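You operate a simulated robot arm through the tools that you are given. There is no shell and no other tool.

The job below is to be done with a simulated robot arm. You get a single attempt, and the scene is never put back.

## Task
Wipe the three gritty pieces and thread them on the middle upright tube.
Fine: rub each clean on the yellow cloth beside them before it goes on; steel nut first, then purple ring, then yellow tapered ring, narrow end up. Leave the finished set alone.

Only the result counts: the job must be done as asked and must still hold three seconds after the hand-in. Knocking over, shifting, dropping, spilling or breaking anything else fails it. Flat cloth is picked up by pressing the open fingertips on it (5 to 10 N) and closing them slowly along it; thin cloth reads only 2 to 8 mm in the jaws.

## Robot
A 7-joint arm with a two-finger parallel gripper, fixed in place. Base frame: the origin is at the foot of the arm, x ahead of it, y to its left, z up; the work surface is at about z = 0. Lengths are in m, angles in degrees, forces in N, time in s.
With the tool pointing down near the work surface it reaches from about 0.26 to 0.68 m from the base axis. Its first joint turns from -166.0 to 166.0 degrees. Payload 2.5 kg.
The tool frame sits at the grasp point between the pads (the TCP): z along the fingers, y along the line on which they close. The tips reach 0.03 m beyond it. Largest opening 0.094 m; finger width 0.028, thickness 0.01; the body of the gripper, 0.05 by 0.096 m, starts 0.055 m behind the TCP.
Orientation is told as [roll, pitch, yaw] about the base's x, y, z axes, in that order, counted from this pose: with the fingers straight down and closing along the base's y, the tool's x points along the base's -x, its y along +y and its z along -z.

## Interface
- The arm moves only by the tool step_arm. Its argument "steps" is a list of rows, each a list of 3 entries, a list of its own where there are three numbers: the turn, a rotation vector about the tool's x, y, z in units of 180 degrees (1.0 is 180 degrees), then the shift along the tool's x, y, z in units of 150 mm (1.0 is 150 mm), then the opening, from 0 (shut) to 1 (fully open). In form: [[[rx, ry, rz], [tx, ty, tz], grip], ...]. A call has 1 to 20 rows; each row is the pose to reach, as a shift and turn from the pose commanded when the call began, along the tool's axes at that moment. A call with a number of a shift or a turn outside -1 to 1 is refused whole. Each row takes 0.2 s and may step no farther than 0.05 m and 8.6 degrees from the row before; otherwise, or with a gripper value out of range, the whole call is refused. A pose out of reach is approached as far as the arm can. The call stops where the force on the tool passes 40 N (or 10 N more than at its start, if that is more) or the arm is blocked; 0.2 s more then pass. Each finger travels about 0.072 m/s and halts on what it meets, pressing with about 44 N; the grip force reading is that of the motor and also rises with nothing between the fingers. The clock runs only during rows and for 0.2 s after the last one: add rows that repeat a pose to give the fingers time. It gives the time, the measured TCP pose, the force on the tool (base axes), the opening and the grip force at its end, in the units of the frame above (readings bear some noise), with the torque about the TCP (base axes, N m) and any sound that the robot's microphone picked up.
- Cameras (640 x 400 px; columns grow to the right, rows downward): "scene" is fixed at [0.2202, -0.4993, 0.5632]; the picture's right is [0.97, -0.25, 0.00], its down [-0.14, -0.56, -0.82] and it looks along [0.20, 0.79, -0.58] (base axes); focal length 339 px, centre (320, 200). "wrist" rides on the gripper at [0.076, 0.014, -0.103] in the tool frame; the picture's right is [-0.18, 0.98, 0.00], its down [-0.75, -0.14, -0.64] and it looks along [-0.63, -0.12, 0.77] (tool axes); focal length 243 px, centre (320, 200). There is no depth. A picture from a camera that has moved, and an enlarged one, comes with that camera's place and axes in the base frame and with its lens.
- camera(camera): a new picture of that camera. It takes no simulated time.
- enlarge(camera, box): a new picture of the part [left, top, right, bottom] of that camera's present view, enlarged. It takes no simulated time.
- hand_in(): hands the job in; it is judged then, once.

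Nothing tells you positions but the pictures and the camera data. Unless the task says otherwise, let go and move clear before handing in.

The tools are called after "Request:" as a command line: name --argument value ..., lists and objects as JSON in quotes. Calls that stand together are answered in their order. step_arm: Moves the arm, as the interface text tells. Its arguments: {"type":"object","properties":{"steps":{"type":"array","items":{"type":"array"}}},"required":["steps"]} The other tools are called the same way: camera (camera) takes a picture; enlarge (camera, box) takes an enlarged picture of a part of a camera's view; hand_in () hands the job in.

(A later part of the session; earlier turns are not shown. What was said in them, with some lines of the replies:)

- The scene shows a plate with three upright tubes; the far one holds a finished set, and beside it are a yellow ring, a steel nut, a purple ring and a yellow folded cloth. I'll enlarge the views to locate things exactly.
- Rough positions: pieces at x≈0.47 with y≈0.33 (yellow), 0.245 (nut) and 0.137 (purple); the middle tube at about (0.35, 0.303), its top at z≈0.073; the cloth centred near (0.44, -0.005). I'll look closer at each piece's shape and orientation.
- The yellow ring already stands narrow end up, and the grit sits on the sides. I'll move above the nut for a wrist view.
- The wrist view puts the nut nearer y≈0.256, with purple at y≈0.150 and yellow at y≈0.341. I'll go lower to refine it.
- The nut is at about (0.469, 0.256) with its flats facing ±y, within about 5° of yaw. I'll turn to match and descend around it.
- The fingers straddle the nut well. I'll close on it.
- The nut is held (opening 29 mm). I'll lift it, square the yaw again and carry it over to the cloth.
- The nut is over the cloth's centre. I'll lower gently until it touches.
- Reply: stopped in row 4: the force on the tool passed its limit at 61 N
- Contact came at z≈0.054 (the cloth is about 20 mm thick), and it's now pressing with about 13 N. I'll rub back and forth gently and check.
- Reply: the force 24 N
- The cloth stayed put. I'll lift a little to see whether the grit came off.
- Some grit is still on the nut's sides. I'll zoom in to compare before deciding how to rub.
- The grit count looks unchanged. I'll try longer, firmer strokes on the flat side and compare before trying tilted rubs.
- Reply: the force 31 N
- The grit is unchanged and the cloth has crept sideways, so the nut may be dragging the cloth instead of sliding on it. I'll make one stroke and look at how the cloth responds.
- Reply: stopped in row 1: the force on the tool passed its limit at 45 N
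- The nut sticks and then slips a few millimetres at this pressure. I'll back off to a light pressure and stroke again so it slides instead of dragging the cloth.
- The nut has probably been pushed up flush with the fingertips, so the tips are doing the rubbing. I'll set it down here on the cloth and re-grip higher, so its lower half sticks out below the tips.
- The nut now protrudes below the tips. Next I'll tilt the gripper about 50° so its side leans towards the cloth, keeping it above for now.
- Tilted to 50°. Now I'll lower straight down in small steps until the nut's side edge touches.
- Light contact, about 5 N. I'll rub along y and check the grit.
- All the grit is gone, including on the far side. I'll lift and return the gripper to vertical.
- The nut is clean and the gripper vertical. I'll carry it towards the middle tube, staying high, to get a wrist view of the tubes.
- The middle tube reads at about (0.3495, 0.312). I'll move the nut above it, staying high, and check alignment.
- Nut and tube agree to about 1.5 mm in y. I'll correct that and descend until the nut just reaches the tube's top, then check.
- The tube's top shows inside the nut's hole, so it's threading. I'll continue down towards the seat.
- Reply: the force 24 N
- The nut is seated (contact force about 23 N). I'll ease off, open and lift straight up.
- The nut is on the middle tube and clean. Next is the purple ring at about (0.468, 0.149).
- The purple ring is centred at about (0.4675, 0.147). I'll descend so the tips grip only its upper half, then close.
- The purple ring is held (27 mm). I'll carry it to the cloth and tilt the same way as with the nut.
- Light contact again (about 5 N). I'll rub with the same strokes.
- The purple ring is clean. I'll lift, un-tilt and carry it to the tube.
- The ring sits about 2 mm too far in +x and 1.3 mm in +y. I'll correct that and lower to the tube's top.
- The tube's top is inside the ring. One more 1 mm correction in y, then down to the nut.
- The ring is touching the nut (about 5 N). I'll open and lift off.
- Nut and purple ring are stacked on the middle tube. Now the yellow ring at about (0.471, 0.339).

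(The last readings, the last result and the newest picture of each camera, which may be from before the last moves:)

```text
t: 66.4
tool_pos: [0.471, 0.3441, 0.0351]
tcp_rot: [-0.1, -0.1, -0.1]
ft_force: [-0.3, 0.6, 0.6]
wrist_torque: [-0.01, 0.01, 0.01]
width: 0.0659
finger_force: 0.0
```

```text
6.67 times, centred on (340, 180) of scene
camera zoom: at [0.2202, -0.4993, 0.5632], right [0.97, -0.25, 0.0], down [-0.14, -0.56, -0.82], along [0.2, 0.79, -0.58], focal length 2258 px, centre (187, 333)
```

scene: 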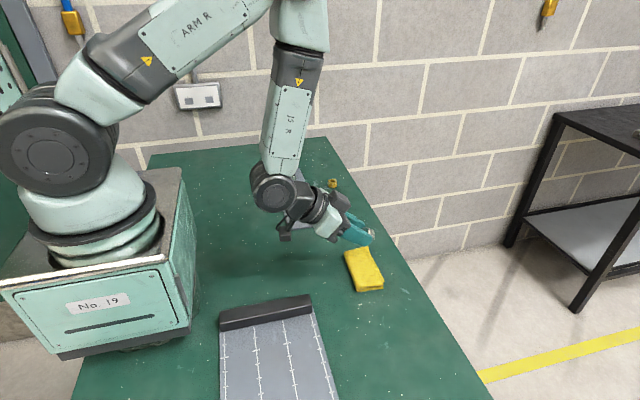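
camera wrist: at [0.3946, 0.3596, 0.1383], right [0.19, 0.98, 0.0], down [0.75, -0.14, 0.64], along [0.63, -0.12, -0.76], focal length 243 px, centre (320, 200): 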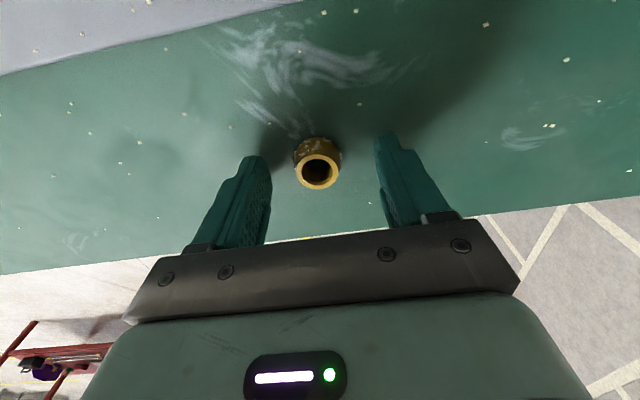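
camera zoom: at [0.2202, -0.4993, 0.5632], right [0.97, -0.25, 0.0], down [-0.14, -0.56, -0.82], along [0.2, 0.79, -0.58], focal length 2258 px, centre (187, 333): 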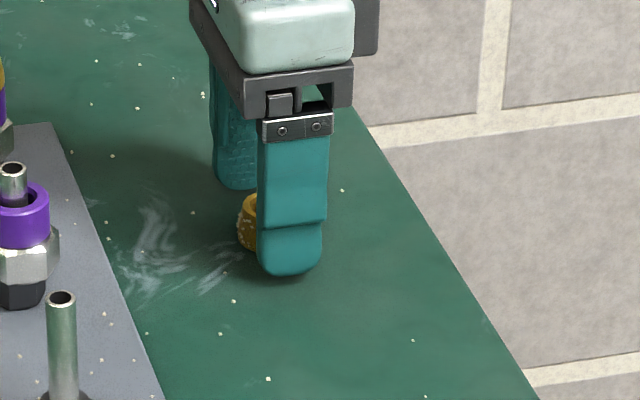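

Request:
step_arm --steps '[[[0, 0, 0], [0, 0, 0], 0.5], [[0, 0, 0], [0, 0, 0], 0.35], [[0, 0, 0], [0, 0, 0], 0], [[0, 0, 0], [0, 0, 0], 0], [[0, 0, 0], [0, 0, 0], 0]]'

Request:
step_arm --steps '[[[0, 0, 0], [0, 0, -0.1], 0], [[0, 0, 0], [0, 0, -0.2], 0], [[0, 0, 0], [0, 0, -0.4], 0], [[0, 0, 0], [0, 0, -0.6], 0], [[0, 0, 0], [0, 0, -0.7], 0]]'

Request:
enlarge --camera "wrist" --box '[220, 80, 420, 205]'

Request:
enlarge --camera "scene" --box '[310, 130, 370, 190]'

```text
t: 67.6
tool_pos: [0.4718, 0.3446, 0.0356]
tcp_rot: [-0.3, -0.1, 0.0]
ft_force: [-1.0, 0.1, 0.3]
wrist_torque: [0.0, -0.02, 0.04]
width: 0.0274
finger_force: 44.0
```

```text
t: 68.8
tool_pos: [0.4701, 0.3425, 0.1413]
tcp_rot: [-0.3, -0.1, -0.2]
ft_force: [-0.2, -0.2, 0.3]
wrist_torque: [-0.02, -0.01, -0.01]
width: 0.0273
finger_force: 43.8
```

```text
3.20 times, centred on (320, 142) of wrist
camera zoom: at [0.3941, 0.3593, 0.2446], right [0.19, 0.98, 0.0], down [0.75, -0.14, 0.64], along [0.63, -0.12, -0.76], focal length 776 px, centre (320, 384)
```

zoom: 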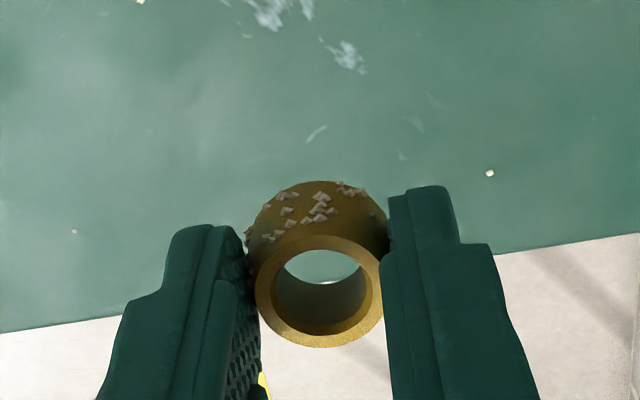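

```text
6.67 times, centred on (340, 160) of scene
camera zoom: at [0.2202, -0.4993, 0.5632], right [0.97, -0.25, 0.0], down [-0.14, -0.56, -0.82], along [0.2, 0.79, -0.58], focal length 2258 px, centre (187, 467)
```

zoom: 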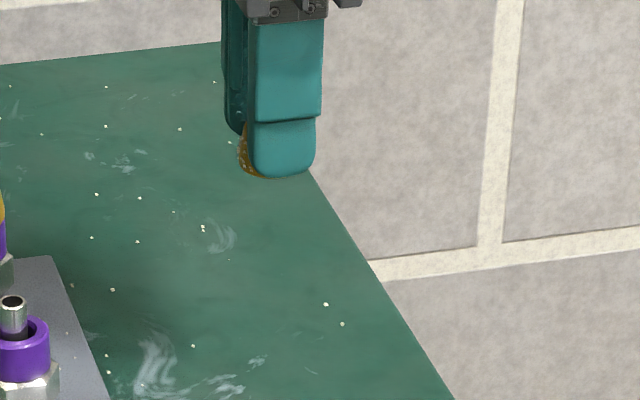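

The yellow ring is held narrow end up, protruding a few millimetres. I'll carry it to the cloth and tilt it.

Request:
step_arm --steps '[[[0, 0, 0], [0, -0.25, 0], 0], [[0, 0, 0], [0, -0.5, 0], 0], [[0, 0, 0], [0, -0.75, 0], 0], [[0, 0, 0], [0, -1.0, 0], 0], [[0, 0, 0], [0, -1.0, 0], 0]]'

Request:
step_arm --steps '[[[0, 0, 0], [0.07, -0.25, 0], 0], [[0, 0, 0], [0.14, -0.5, 0], 0], [[0, 0, 0], [0.22, -0.75, 0], 0], [[0, 0, 0], [0.3, -1.0, 0], 0], [[0, 0, 0], [0.307, -1.0, 0], 0]]'

Request:
step_arm --steps '[[[0, -0.0444, 0], [0, -0.18, 0], 0], [[0, -0.0888, 0], [0, -0.363, 0], 0], [[0, -0.1332, 0], [0, -0.363, 0], 0], [[0, -0.1776, 0], [0, -0.363, 0], 0], [[0, -0.222, 0], [0, -0.363, 0], 0], [[0, -0.222, 0], [0, -0.363, 0], 0]]'

Request:
enlarge --camera "scene" --box '[310, 200, 410, 300]'

```text
t: 70.0
tool_pos: [0.4683, 0.1929, 0.1418]
tcp_rot: [-0.2, -0.2, -0.1]
ft_force: [0.1, -0.9, -0.7]
wrist_torque: [0.0, 0.01, 0.0]
width: 0.0271
finger_force: 44.6
```

```text
t: 71.2
tool_pos: [0.4216, 0.0434, 0.1417]
tcp_rot: [-0.2, 0.0, -0.2]
ft_force: [-0.3, 0.2, -1.3]
wrist_torque: [0.0, 0.01, -0.02]
width: 0.0275
finger_force: 44.4
```

```text
t: 72.6
tool_pos: [0.4211, -0.0099, 0.1444]
tcp_rot: [-0.3, -40.3, 0.1]
ft_force: [-0.1, 0.1, 0.7]
wrist_torque: [0.0, 0.02, 0.0]
width: 0.0271
finger_force: 44.2
```

```text
4.00 times, centred on (360, 250) of scene
camera zoom: at [0.2202, -0.4993, 0.5632], right [0.97, -0.25, 0.0], down [-0.14, -0.56, -0.82], along [0.2, 0.79, -0.58], focal length 1355 px, centre (160, 0)
```

zoom: 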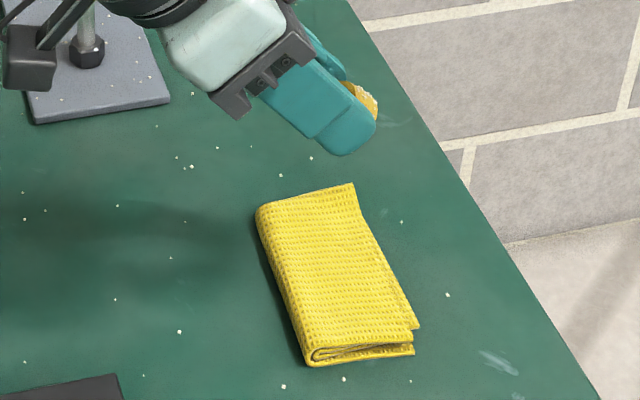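

Request:
step_arm --steps '[[[0, 0, 0], [0.11, 0, 0.131], 0], [[0, 0, 0], [0.22, 0, 0.262], 0], [[0, 0, 0], [0.3, 0, 0.357], 0], [[0, 0, 0], [0.33, 0, 0.393], 0], [[0, 0, 0], [0.343, 0, 0.408], 0], [[0, 0, 0], [0.348, 0, 0.4145], 0], [[0, 0, 0], [0.352, 0, 0.419], 0]]'

Request:
enlarge --camera "scene" --box '[310, 210, 410, 300]'

```text
t: 74.2
tool_pos: [0.4223, -0.0125, 0.0601]
tcp_rot: [-0.3, -40.1, 0.2]
ft_force: [-0.5, 0.0, -0.6]
wrist_torque: [0.0, 0.01, 0.0]
width: 0.0272
finger_force: 43.9
```

```text
4.44 times, centred on (360, 255) of scene
camera zoom: at [0.2202, -0.4993, 0.5632], right [0.97, -0.25, 0.0], down [-0.14, -0.56, -0.82], along [0.2, 0.79, -0.58], focal length 1505 px, centre (142, -44)
```

zoom: 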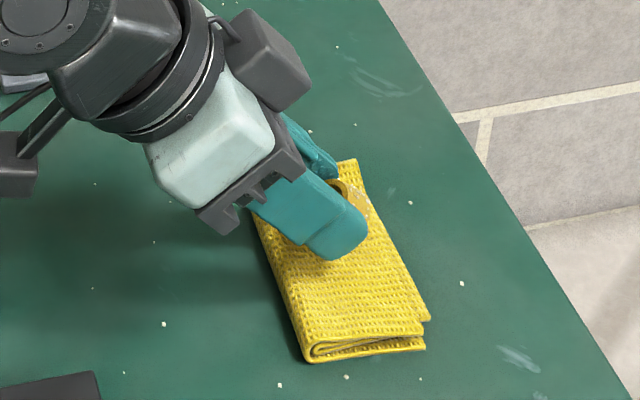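

Not touching yet; I'll go down in 1 mm steps.

Request:
step_arm --steps '[[[0, 0, 0], [0.0043, 0, 0.0051], 0], [[0, 0, 0], [0.0086, 0, 0.0102], 0], [[0, 0, 0], [0.0086, 0, 0.0102], 0]]'

```text
t: 75.0
tool_pos: [0.4241, -0.0118, 0.0596]
tcp_rot: [-0.4, -40.2, 0.0]
ft_force: [-0.9, -0.3, 7.7]
wrist_torque: [0.0, -0.11, -0.01]
width: 0.0272
finger_force: 44.0
```

Contact at about 8 N. Rubbing now.

Request:
step_arm --steps '[[[0, 0, 0], [0, 0.07, 0], 0], [[0, 0, 0], [0, 0.14, 0], 0], [[0, 0, 0], [0, 0.21, 0], 0], [[0, 0, 0], [0, 0.14, 0], 0], [[0, 0, 0], [0, 0.07, 0], 0], [[0, 0, 0], [0, 0, 0], 0], [[0, 0, 0], [0, -0.07, 0], 0], [[0, 0, 0], [0, -0.14, 0], 0], [[0, 0, 0], [0, -0.07, 0], 0], [[0, 0, 0], [0, 0, 0], 0]]'

Request:
enlarge --camera "wrist" --box '[280, 110, 360, 190]'

Request:
enlarge --camera "scene" --box '[310, 210, 410, 300]'

```text
t: 77.2
tool_pos: [0.422, -0.0115, 0.0587]
tcp_rot: [-0.4, -40.0, 0.0]
ft_force: [0.0, -1.4, 2.6]
wrist_torque: [-0.05, -0.03, -0.06]
width: 0.0273
finger_force: 44.0
```

```text
5.00 times, centred on (320, 150) of wrist
camera zoom: at [0.2982, 0.005, 0.0891], right [0.14, 0.98, 0.11], down [0.16, -0.14, 0.98], along [0.98, -0.12, -0.18], focal length 1213 px, centre (320, 450)
```

zoom: 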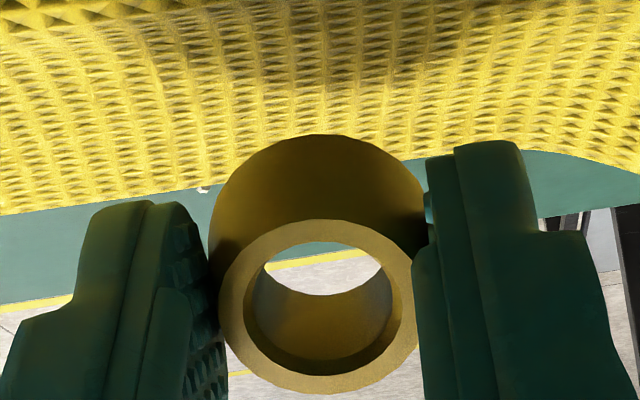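

```text
4.44 times, centred on (360, 255) of scene
camera zoom: at [0.2202, -0.4993, 0.5632], right [0.97, -0.25, 0.0], down [-0.14, -0.56, -0.82], along [0.2, 0.79, -0.58], focal length 1505 px, centre (142, -44)
```

zoom: 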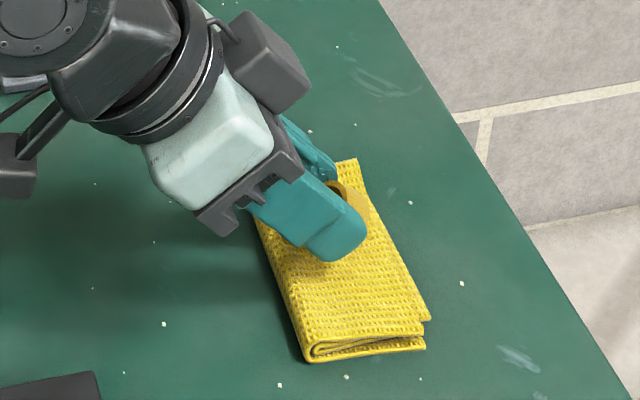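

The yellow ring is clean. Lifting, un-tilting and carrying it to the tube.

Request:
step_arm --steps '[[[0, 0, 0], [-0.1, 0, -0.119], 0], [[0, 0, 0], [-0.22, 0, -0.262], 0], [[0, 0, 0], [-0.34, 0, -0.405], 0], [[0, 0, 0], [-0.43, 0, -0.511], 0], [[0, 0.0444, 0], [-0.43, 0, -0.511], 0], [[0, 0.0888, 0], [-0.43, 0, -0.511], 0], [[0, 0.1332, 0], [-0.43, 0, -0.511], 0], [[0, 0.1776, 0], [-0.43, 0, -0.511], 0], [[0, 0.222, 0], [-0.43, 0, -0.511], 0], [[0, 0.222, 0], [-0.43, 0, -0.511], 0]]'

Request:
step_arm --steps '[[[0, 0, 0], [0, 0.25, 0], 0], [[0, 0, 0], [0, 0.5, 0], 0], [[0, 0, 0], [0, 0.75, 0], 0], [[0, 0, 0], [0, 1.0, 0], 0], [[0, 0, 0], [0, 1.0, 0], 0]]'

Request:
step_arm --steps '[[[0, 0, 0], [0, 0.25, 0], 0], [[0, 0, 0], [0, 0.5, 0], 0], [[0, 0, 0], [0, 0.75, 0], 0], [[0, 0, 0], [0, 1.0, 0], 0], [[0, 0, 0], [0, 1.0, 0], 0]]'

Request:
enlarge --camera "wrist" --box '[200, 0, 520, 200]'

Request:
camera --camera "scene"

```text
t: 79.4
tool_pos: [0.4245, -0.0096, 0.1595]
tcp_rot: [-0.2, -0.1, -0.2]
ft_force: [0.4, 0.2, 0.2]
wrist_torque: [-0.04, -0.02, 0.0]
width: 0.0267
finger_force: 44.5
```

```text
t: 80.6
tool_pos: [0.4211, 0.1391, 0.1584]
tcp_rot: [-0.3, -0.1, -0.2]
ft_force: [-0.4, 0.0, 0.1]
wrist_torque: [0.0, 0.02, -0.03]
width: 0.0268
finger_force: 43.7
```

```text
t: 81.8
tool_pos: [0.4232, 0.2895, 0.1573]
tcp_rot: [-0.2, -0.1, -0.2]
ft_force: [-0.2, 0.1, 0.2]
wrist_torque: [-0.01, 0.0, -0.02]
width: 0.0261
finger_force: 44.3
```

```text
2.00 times, centred on (360, 100) of wrist
camera zoom: at [0.3465, 0.3061, 0.2593], right [0.19, 0.98, 0.0], down [0.75, -0.14, 0.64], along [0.63, -0.12, -0.76], focal length 485 px, centre (240, 400)
```

zoom: 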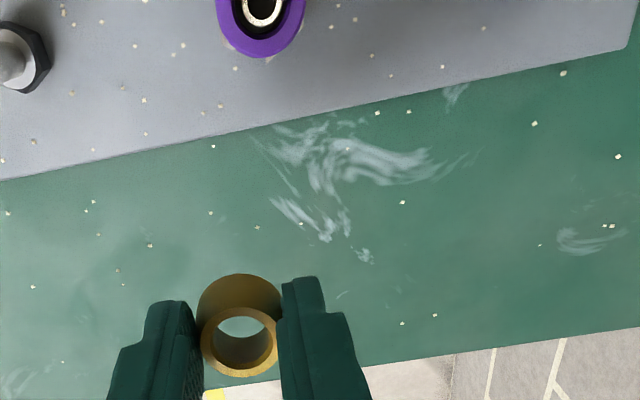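

```text
taken
```

scene: 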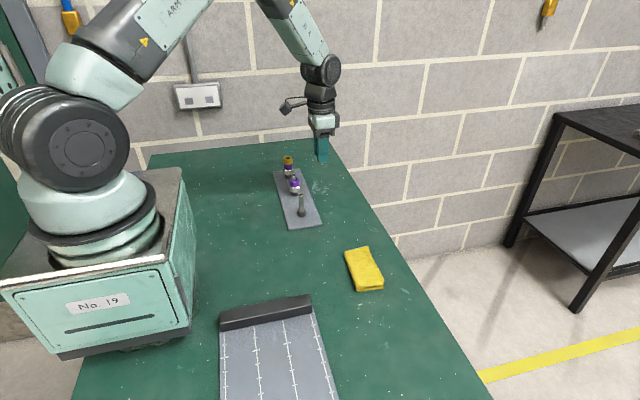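

The opening reading is creeping down a little, so I'll check that the tapered ring isn't slipping or tilting.

Request:
enlarge --camera "wrist" --box '[220, 80, 420, 205]'

Request:
enlarge --camera "scene" --box '[295, 120, 345, 170]'

```text
3.20 times, centred on (320, 142) of wrist
camera zoom: at [0.3465, 0.3061, 0.2593], right [0.19, 0.98, 0.0], down [0.75, -0.14, 0.64], along [0.63, -0.12, -0.76], focal length 776 px, centre (320, 384)
```

zoom: 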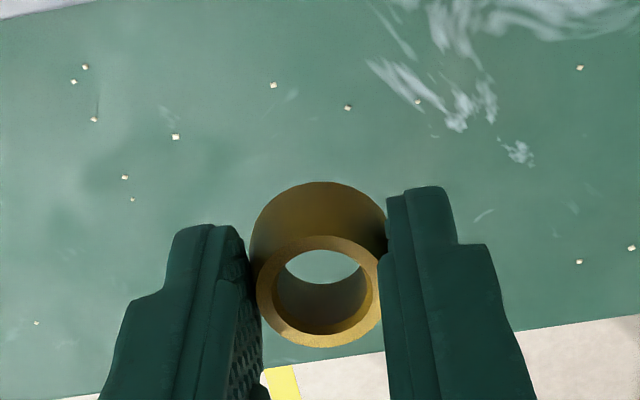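

```text
8.00 times, centred on (320, 145) of scene
camera zoom: at [0.2202, -0.4993, 0.5632], right [0.97, -0.25, 0.0], down [-0.14, -0.56, -0.82], along [0.2, 0.79, -0.58], focal length 2709 px, centre (320, 640)
```

zoom: 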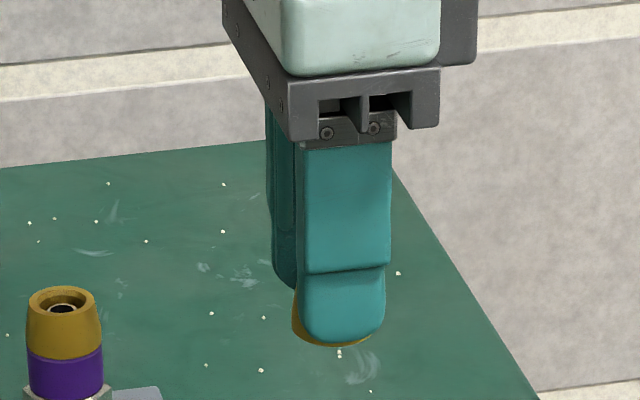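

The ring is still held straight. Moving above the tube now.

Request:
step_arm --steps '[[[0, 0, 0], [0.16, 0.05, 0], 0], [[0, 0, 0], [0.32, 0.1, 0], 0], [[0, 0, 0], [0.483, 0.137, 0], 0], [[0, 0, 0], [0.483, 0.137, 0.1], 0], [[0, 0, 0], [0.483, 0.137, 0.2], 0], [[0, 0, 0], [0.483, 0.137, 0.2], 0]]'

Request:
enlarge --camera "wrist" --box '[220, 80, 420, 205]'

Request:
enlarge --camera "scene" --box '[275, 150, 315, 190]'

```text
t: 83.2
tool_pos: [0.3505, 0.3103, 0.1266]
tcp_rot: [-0.3, -0.2, -0.2]
ft_force: [-0.3, 0.0, 1.3]
wrist_torque: [0.01, -0.02, -0.01]
width: 0.0265
finger_force: 43.9
```

```text
3.20 times, centred on (320, 142) of wrist
camera zoom: at [0.2744, 0.3264, 0.2306], right [0.19, 0.98, 0.0], down [0.75, -0.14, 0.64], along [0.63, -0.12, -0.76], focal length 776 px, centre (320, 384)
```

zoom: 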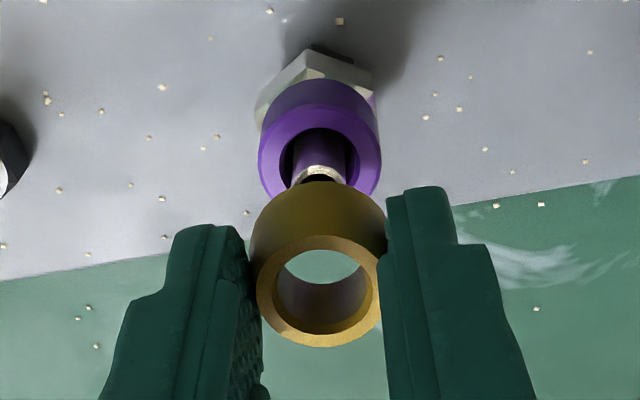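

```text
10.00 times, centred on (295, 170) of scene
camera zoom: at [0.2202, -0.4993, 0.5632], right [0.97, -0.25, 0.0], down [-0.14, -0.56, -0.82], along [0.2, 0.79, -0.58], focal length 3387 px, centre (570, 500)
```

zoom: 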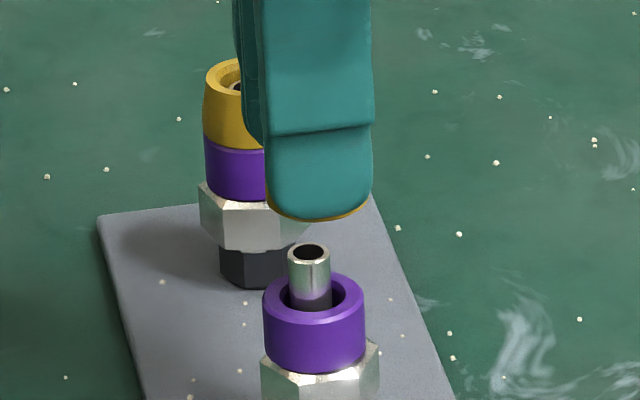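

In y it's aligned. The ring sits about 2 mm too far in +x in the grip, so I'll correct that and lower to just above the tube.

Request:
step_arm --steps '[[[0, 0, 0], [0.014, 0, 0], 0], [[0, 0, 0], [0.014, 0, 0.06], 0], [[0, 0, 0], [0.014, 0, 0.12], 0], [[0, 0, 0], [0.014, 0, 0.125], 0], [[0, 0, 0], [0.014, 0, 0.125], 0]]'

Request:
enlarge --camera "wrist" --box '[220, 80, 420, 205]'

Request:
enlarge --camera "scene" --box '[275, 150, 315, 190]'

```text
t: 84.4
tool_pos: [0.3493, 0.3096, 0.1088]
tcp_rot: [-0.3, -0.1, -0.1]
ft_force: [-0.2, 0.3, 0.1]
wrist_torque: [-0.03, -0.01, 0.03]
width: 0.0265
finger_force: 43.8
```

```text
3.20 times, centred on (320, 142) of wrist
camera zoom: at [0.2727, 0.3256, 0.2111], right [0.19, 0.98, 0.0], down [0.75, -0.14, 0.64], along [0.63, -0.12, -0.76], focal length 776 px, centre (320, 384)
```

zoom: 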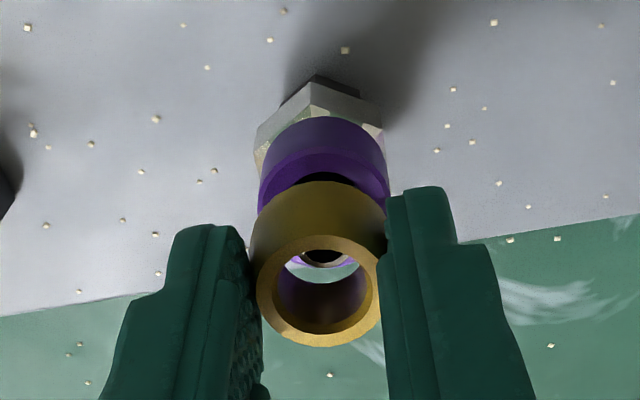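

```text
10.00 times, centred on (295, 170) of scene
camera zoom: at [0.2202, -0.4993, 0.5632], right [0.97, -0.25, 0.0], down [-0.14, -0.56, -0.82], along [0.2, 0.79, -0.58], focal length 3387 px, centre (570, 500)
```

zoom: 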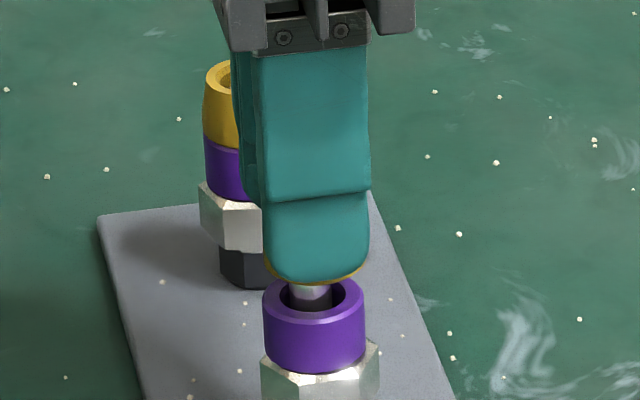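

The tube shows inside the hole. I'll nudge 1 mm in y and 0.7 mm in x, then continue slowly.

Request:
step_arm --steps '[[[0, 0, 0], [-0.004, 0.007, 0], 0], [[0, 0, 0], [-0.004, 0.007, 0.02], 0], [[0, 0, 0], [-0.004, 0.007, 0.04], 0], [[0, 0, 0], [-0.004, 0.007, 0.05], 0], [[0, 0, 0], [-0.004, 0.007, 0.05], 0]]'

Request:
enlarge --camera "wrist" --box '[220, 80, 420, 205]'

Request:
enlarge --camera "scene" --box '[275, 150, 315, 190]'

```text
t: 85.6
tool_pos: [0.3495, 0.3111, 0.1009]
tcp_rot: [-0.1, -0.1, 0.0]
ft_force: [-1.0, -0.2, -0.8]
wrist_torque: [-0.02, 0.01, 0.01]
width: 0.0262
finger_force: 43.7
```

```text
3.20 times, centred on (320, 142) of wrist
camera zoom: at [0.2737, 0.3269, 0.2038], right [0.19, 0.98, 0.0], down [0.75, -0.14, 0.64], along [0.63, -0.12, -0.76], focal length 776 px, centre (320, 384)
```

zoom: 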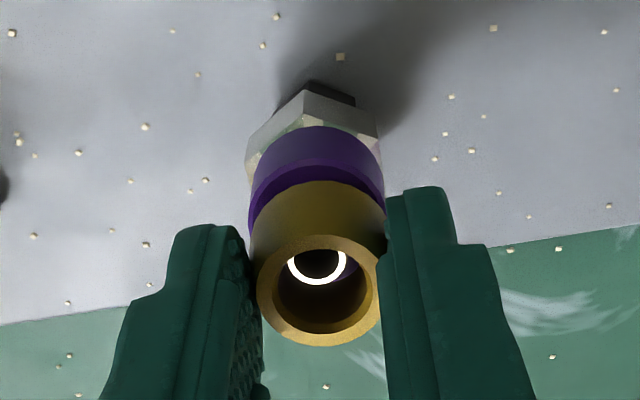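

```text
10.00 times, centred on (295, 170) of scene
camera zoom: at [0.2202, -0.4993, 0.5632], right [0.97, -0.25, 0.0], down [-0.14, -0.56, -0.82], along [0.2, 0.79, -0.58], focal length 3387 px, centre (570, 500)
```

zoom: 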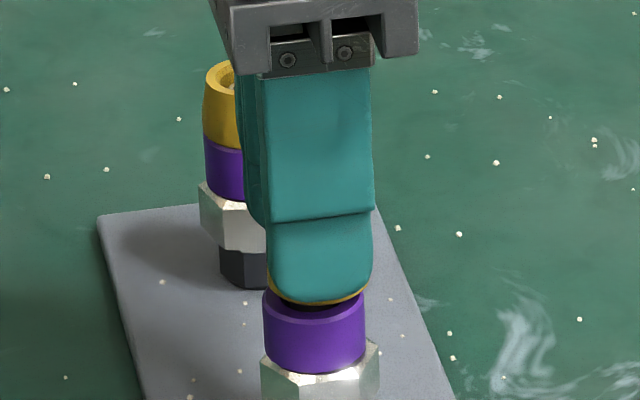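

The tube is centred in the ring and about 3 mm remain. Down in 1 mm steps.

Request:
step_arm --steps '[[[0, 0, 0], [0, 0, 0.007], 0], [[0, 0, 0], [0, 0, 0.014], 0], [[0, 0, 0], [0, 0, 0.02], 0], [[0, 0, 0], [0, 0, 0.02], 0]]'

Request:
enlarge --camera "scene" --box '[275, 150, 315, 190]'

```text
t: 86.6
tool_pos: [0.35, 0.3096, 0.0984]
tcp_rot: [-0.4, -0.1, -0.1]
ft_force: [-0.6, 0.8, -0.3]
wrist_torque: [0.0, 0.02, 0.0]
width: 0.0263
finger_force: 44.1
```

```text
10.00 times, centred on (295, 170) of scene
camera zoom: at [0.2202, -0.4993, 0.5632], right [0.97, -0.25, 0.0], down [-0.14, -0.56, -0.82], along [0.2, 0.79, -0.58], focal length 3387 px, centre (570, 500)
```

zoom: 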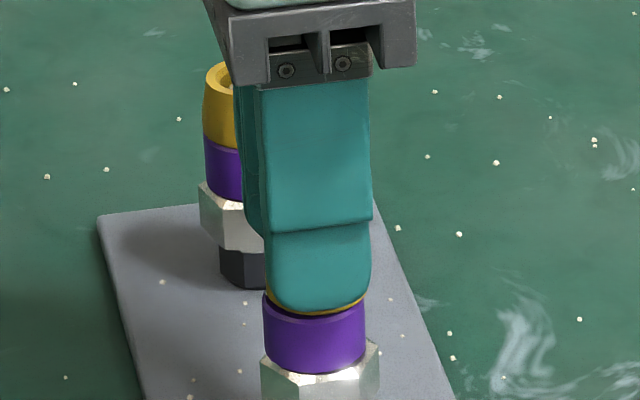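

Request:
step_arm --steps '[[[0, 0, 0], [0, 0, 0.007], 0], [[0, 0, 0], [0, 0, 0.012], 0], [[0, 0, 0], [0, 0, 0.012], 0]]'

Request:
enlarge --camera "scene" --box '[275, 150, 315, 190]'

```text
t: 87.4
tool_pos: [0.3502, 0.3106, 0.096]
tcp_rot: [-0.2, -0.2, -0.1]
ft_force: [-7.5, -4.5, 29.2]
wrist_torque: [-0.18, 0.44, 0.02]
width: 0.0264
finger_force: 44.1
```

```text
10.00 times, centred on (295, 170) of scene
camera zoom: at [0.2202, -0.4993, 0.5632], right [0.97, -0.25, 0.0], down [-0.14, -0.56, -0.82], along [0.2, 0.79, -0.58], focal length 3387 px, centre (570, 500)
```

zoom: 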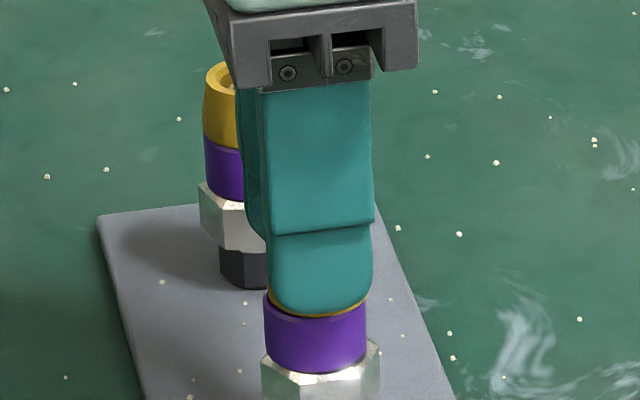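

Seated on the purple ring (29 N). I'll ease off 1 mm, open and lift straight up.

Request:
step_arm --steps '[[[0, 0, 0], [0, 0, -0.008], 0], [[0, 0, 0], [0, 0, -0.008], 0], [[0, 0, 0], [0, 0, -0.008], 0.35], [[0, 0, 0], [0, 0, -0.008], 0.5], [[0, 0, 0], [0, 0, -0.008], 0.5], [[0, 0, 0], [0, 0, -0.08], 0.5], [[0, 0, 0], [0, 0, -0.25], 0.5], [[0, 0, 0], [0, 0, -0.5], 0.5], [[0, 0, 0], [0, 0, -0.66], 0.5], [[0, 0, 0], [0, 0, -0.66], 0.5]]'

Request:
enlarge --camera "scene" --box '[270, 145, 340, 215]'

Request:
camera --camera "wrist"

Request:
camera --camera "scene"

```text
t: 89.6
tool_pos: [0.3518, 0.3103, 0.1953]
tcp_rot: [-0.3, -0.2, -0.1]
ft_force: [-0.5, 0.9, 0.5]
wrist_torque: [-0.01, 0.01, 0.02]
width: 0.0471
finger_force: 0.1
```

```text
5.71 times, centred on (305, 180) of scene
camera zoom: at [0.2202, -0.4993, 0.5632], right [0.97, -0.25, 0.0], down [-0.14, -0.56, -0.82], along [0.2, 0.79, -0.58], focal length 1935 px, centre (406, 314)
```

zoom: 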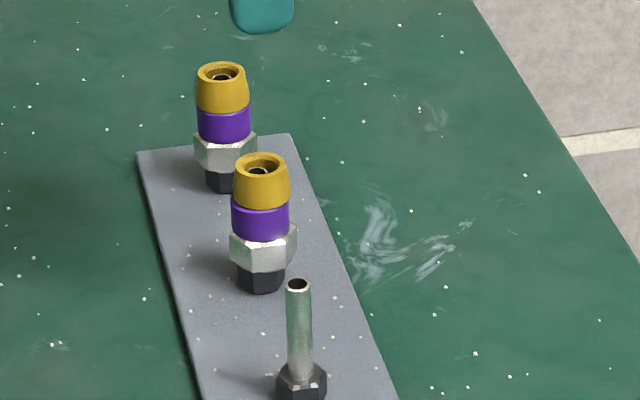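

```text
taken
camera wrist: at [0.2749, 0.3264, 0.2981], right [0.19, 0.98, 0.0], down [0.75, -0.14, 0.64], along [0.63, -0.12, -0.76], focal length 243 px, centre (320, 200)
```

wrist: 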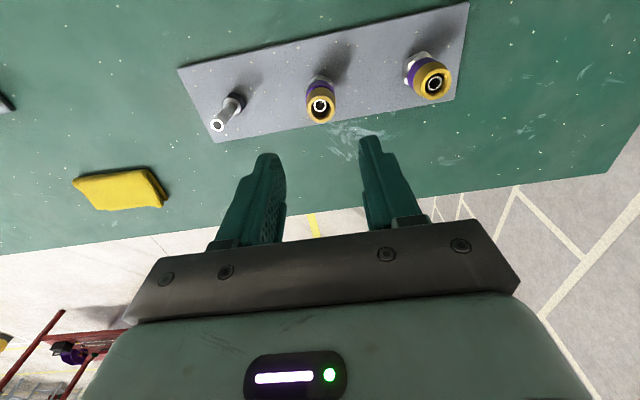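

```text
taken
```

scene: 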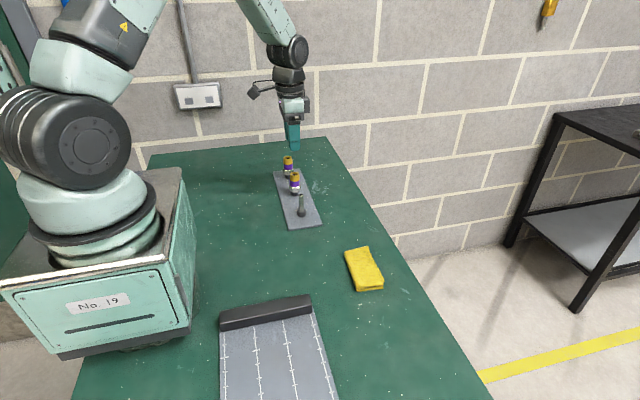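

Request:
enlarge --camera "scene" --box '[278, 150, 313, 200]'

Request:
enlarge --camera "wrist" --box '[280, 50, 360, 130]'

```text
8.00 times, centred on (296, 175) of scene
camera zoom: at [0.2202, -0.4993, 0.5632], right [0.97, -0.25, 0.0], down [-0.14, -0.56, -0.82], along [0.2, 0.79, -0.58], focal length 2709 px, centre (516, 400)
```

zoom: 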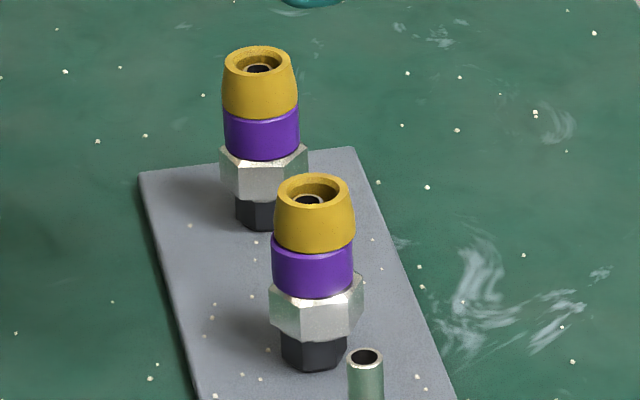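

```text
5.00 times, centred on (320, 90) of wrist
camera zoom: at [0.2749, 0.3264, 0.2981], right [0.19, 0.98, 0.0], down [0.75, -0.14, 0.64], along [0.63, -0.12, -0.76], focal length 1213 px, centre (320, 750)
```

zoom: 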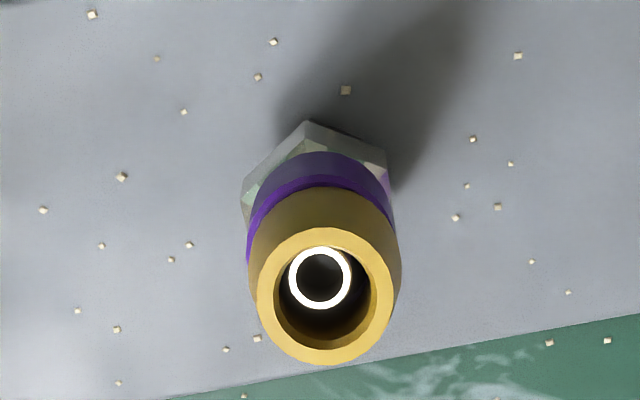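

The middle tube now matches the finished set: nut, purple ring, then yellow ring narrow end up, all clean and seated. The gripper is open and clear, so I'm handing in.

Request:
hand_in

```text
The job is handed in.
```

The middle tube now holds the steel nut, then the purple ring, then the yellow tapered ring with its narrow end up. I rubbed each piece on the yellow cloth before threading it, and no grit showed on any of them in the final pictures.

- **Finished set:** it was not touched and looks unchanged.
- **Cloth:** it ended up slightly shifted, by less than about 1 cm. My first, harder strokes with the nut dragged it; the lighter rubs afterwards left it in place.
- **Hand-in:** the gripper was open and clear of the tubes when I handed in. I have not seen the judging result.
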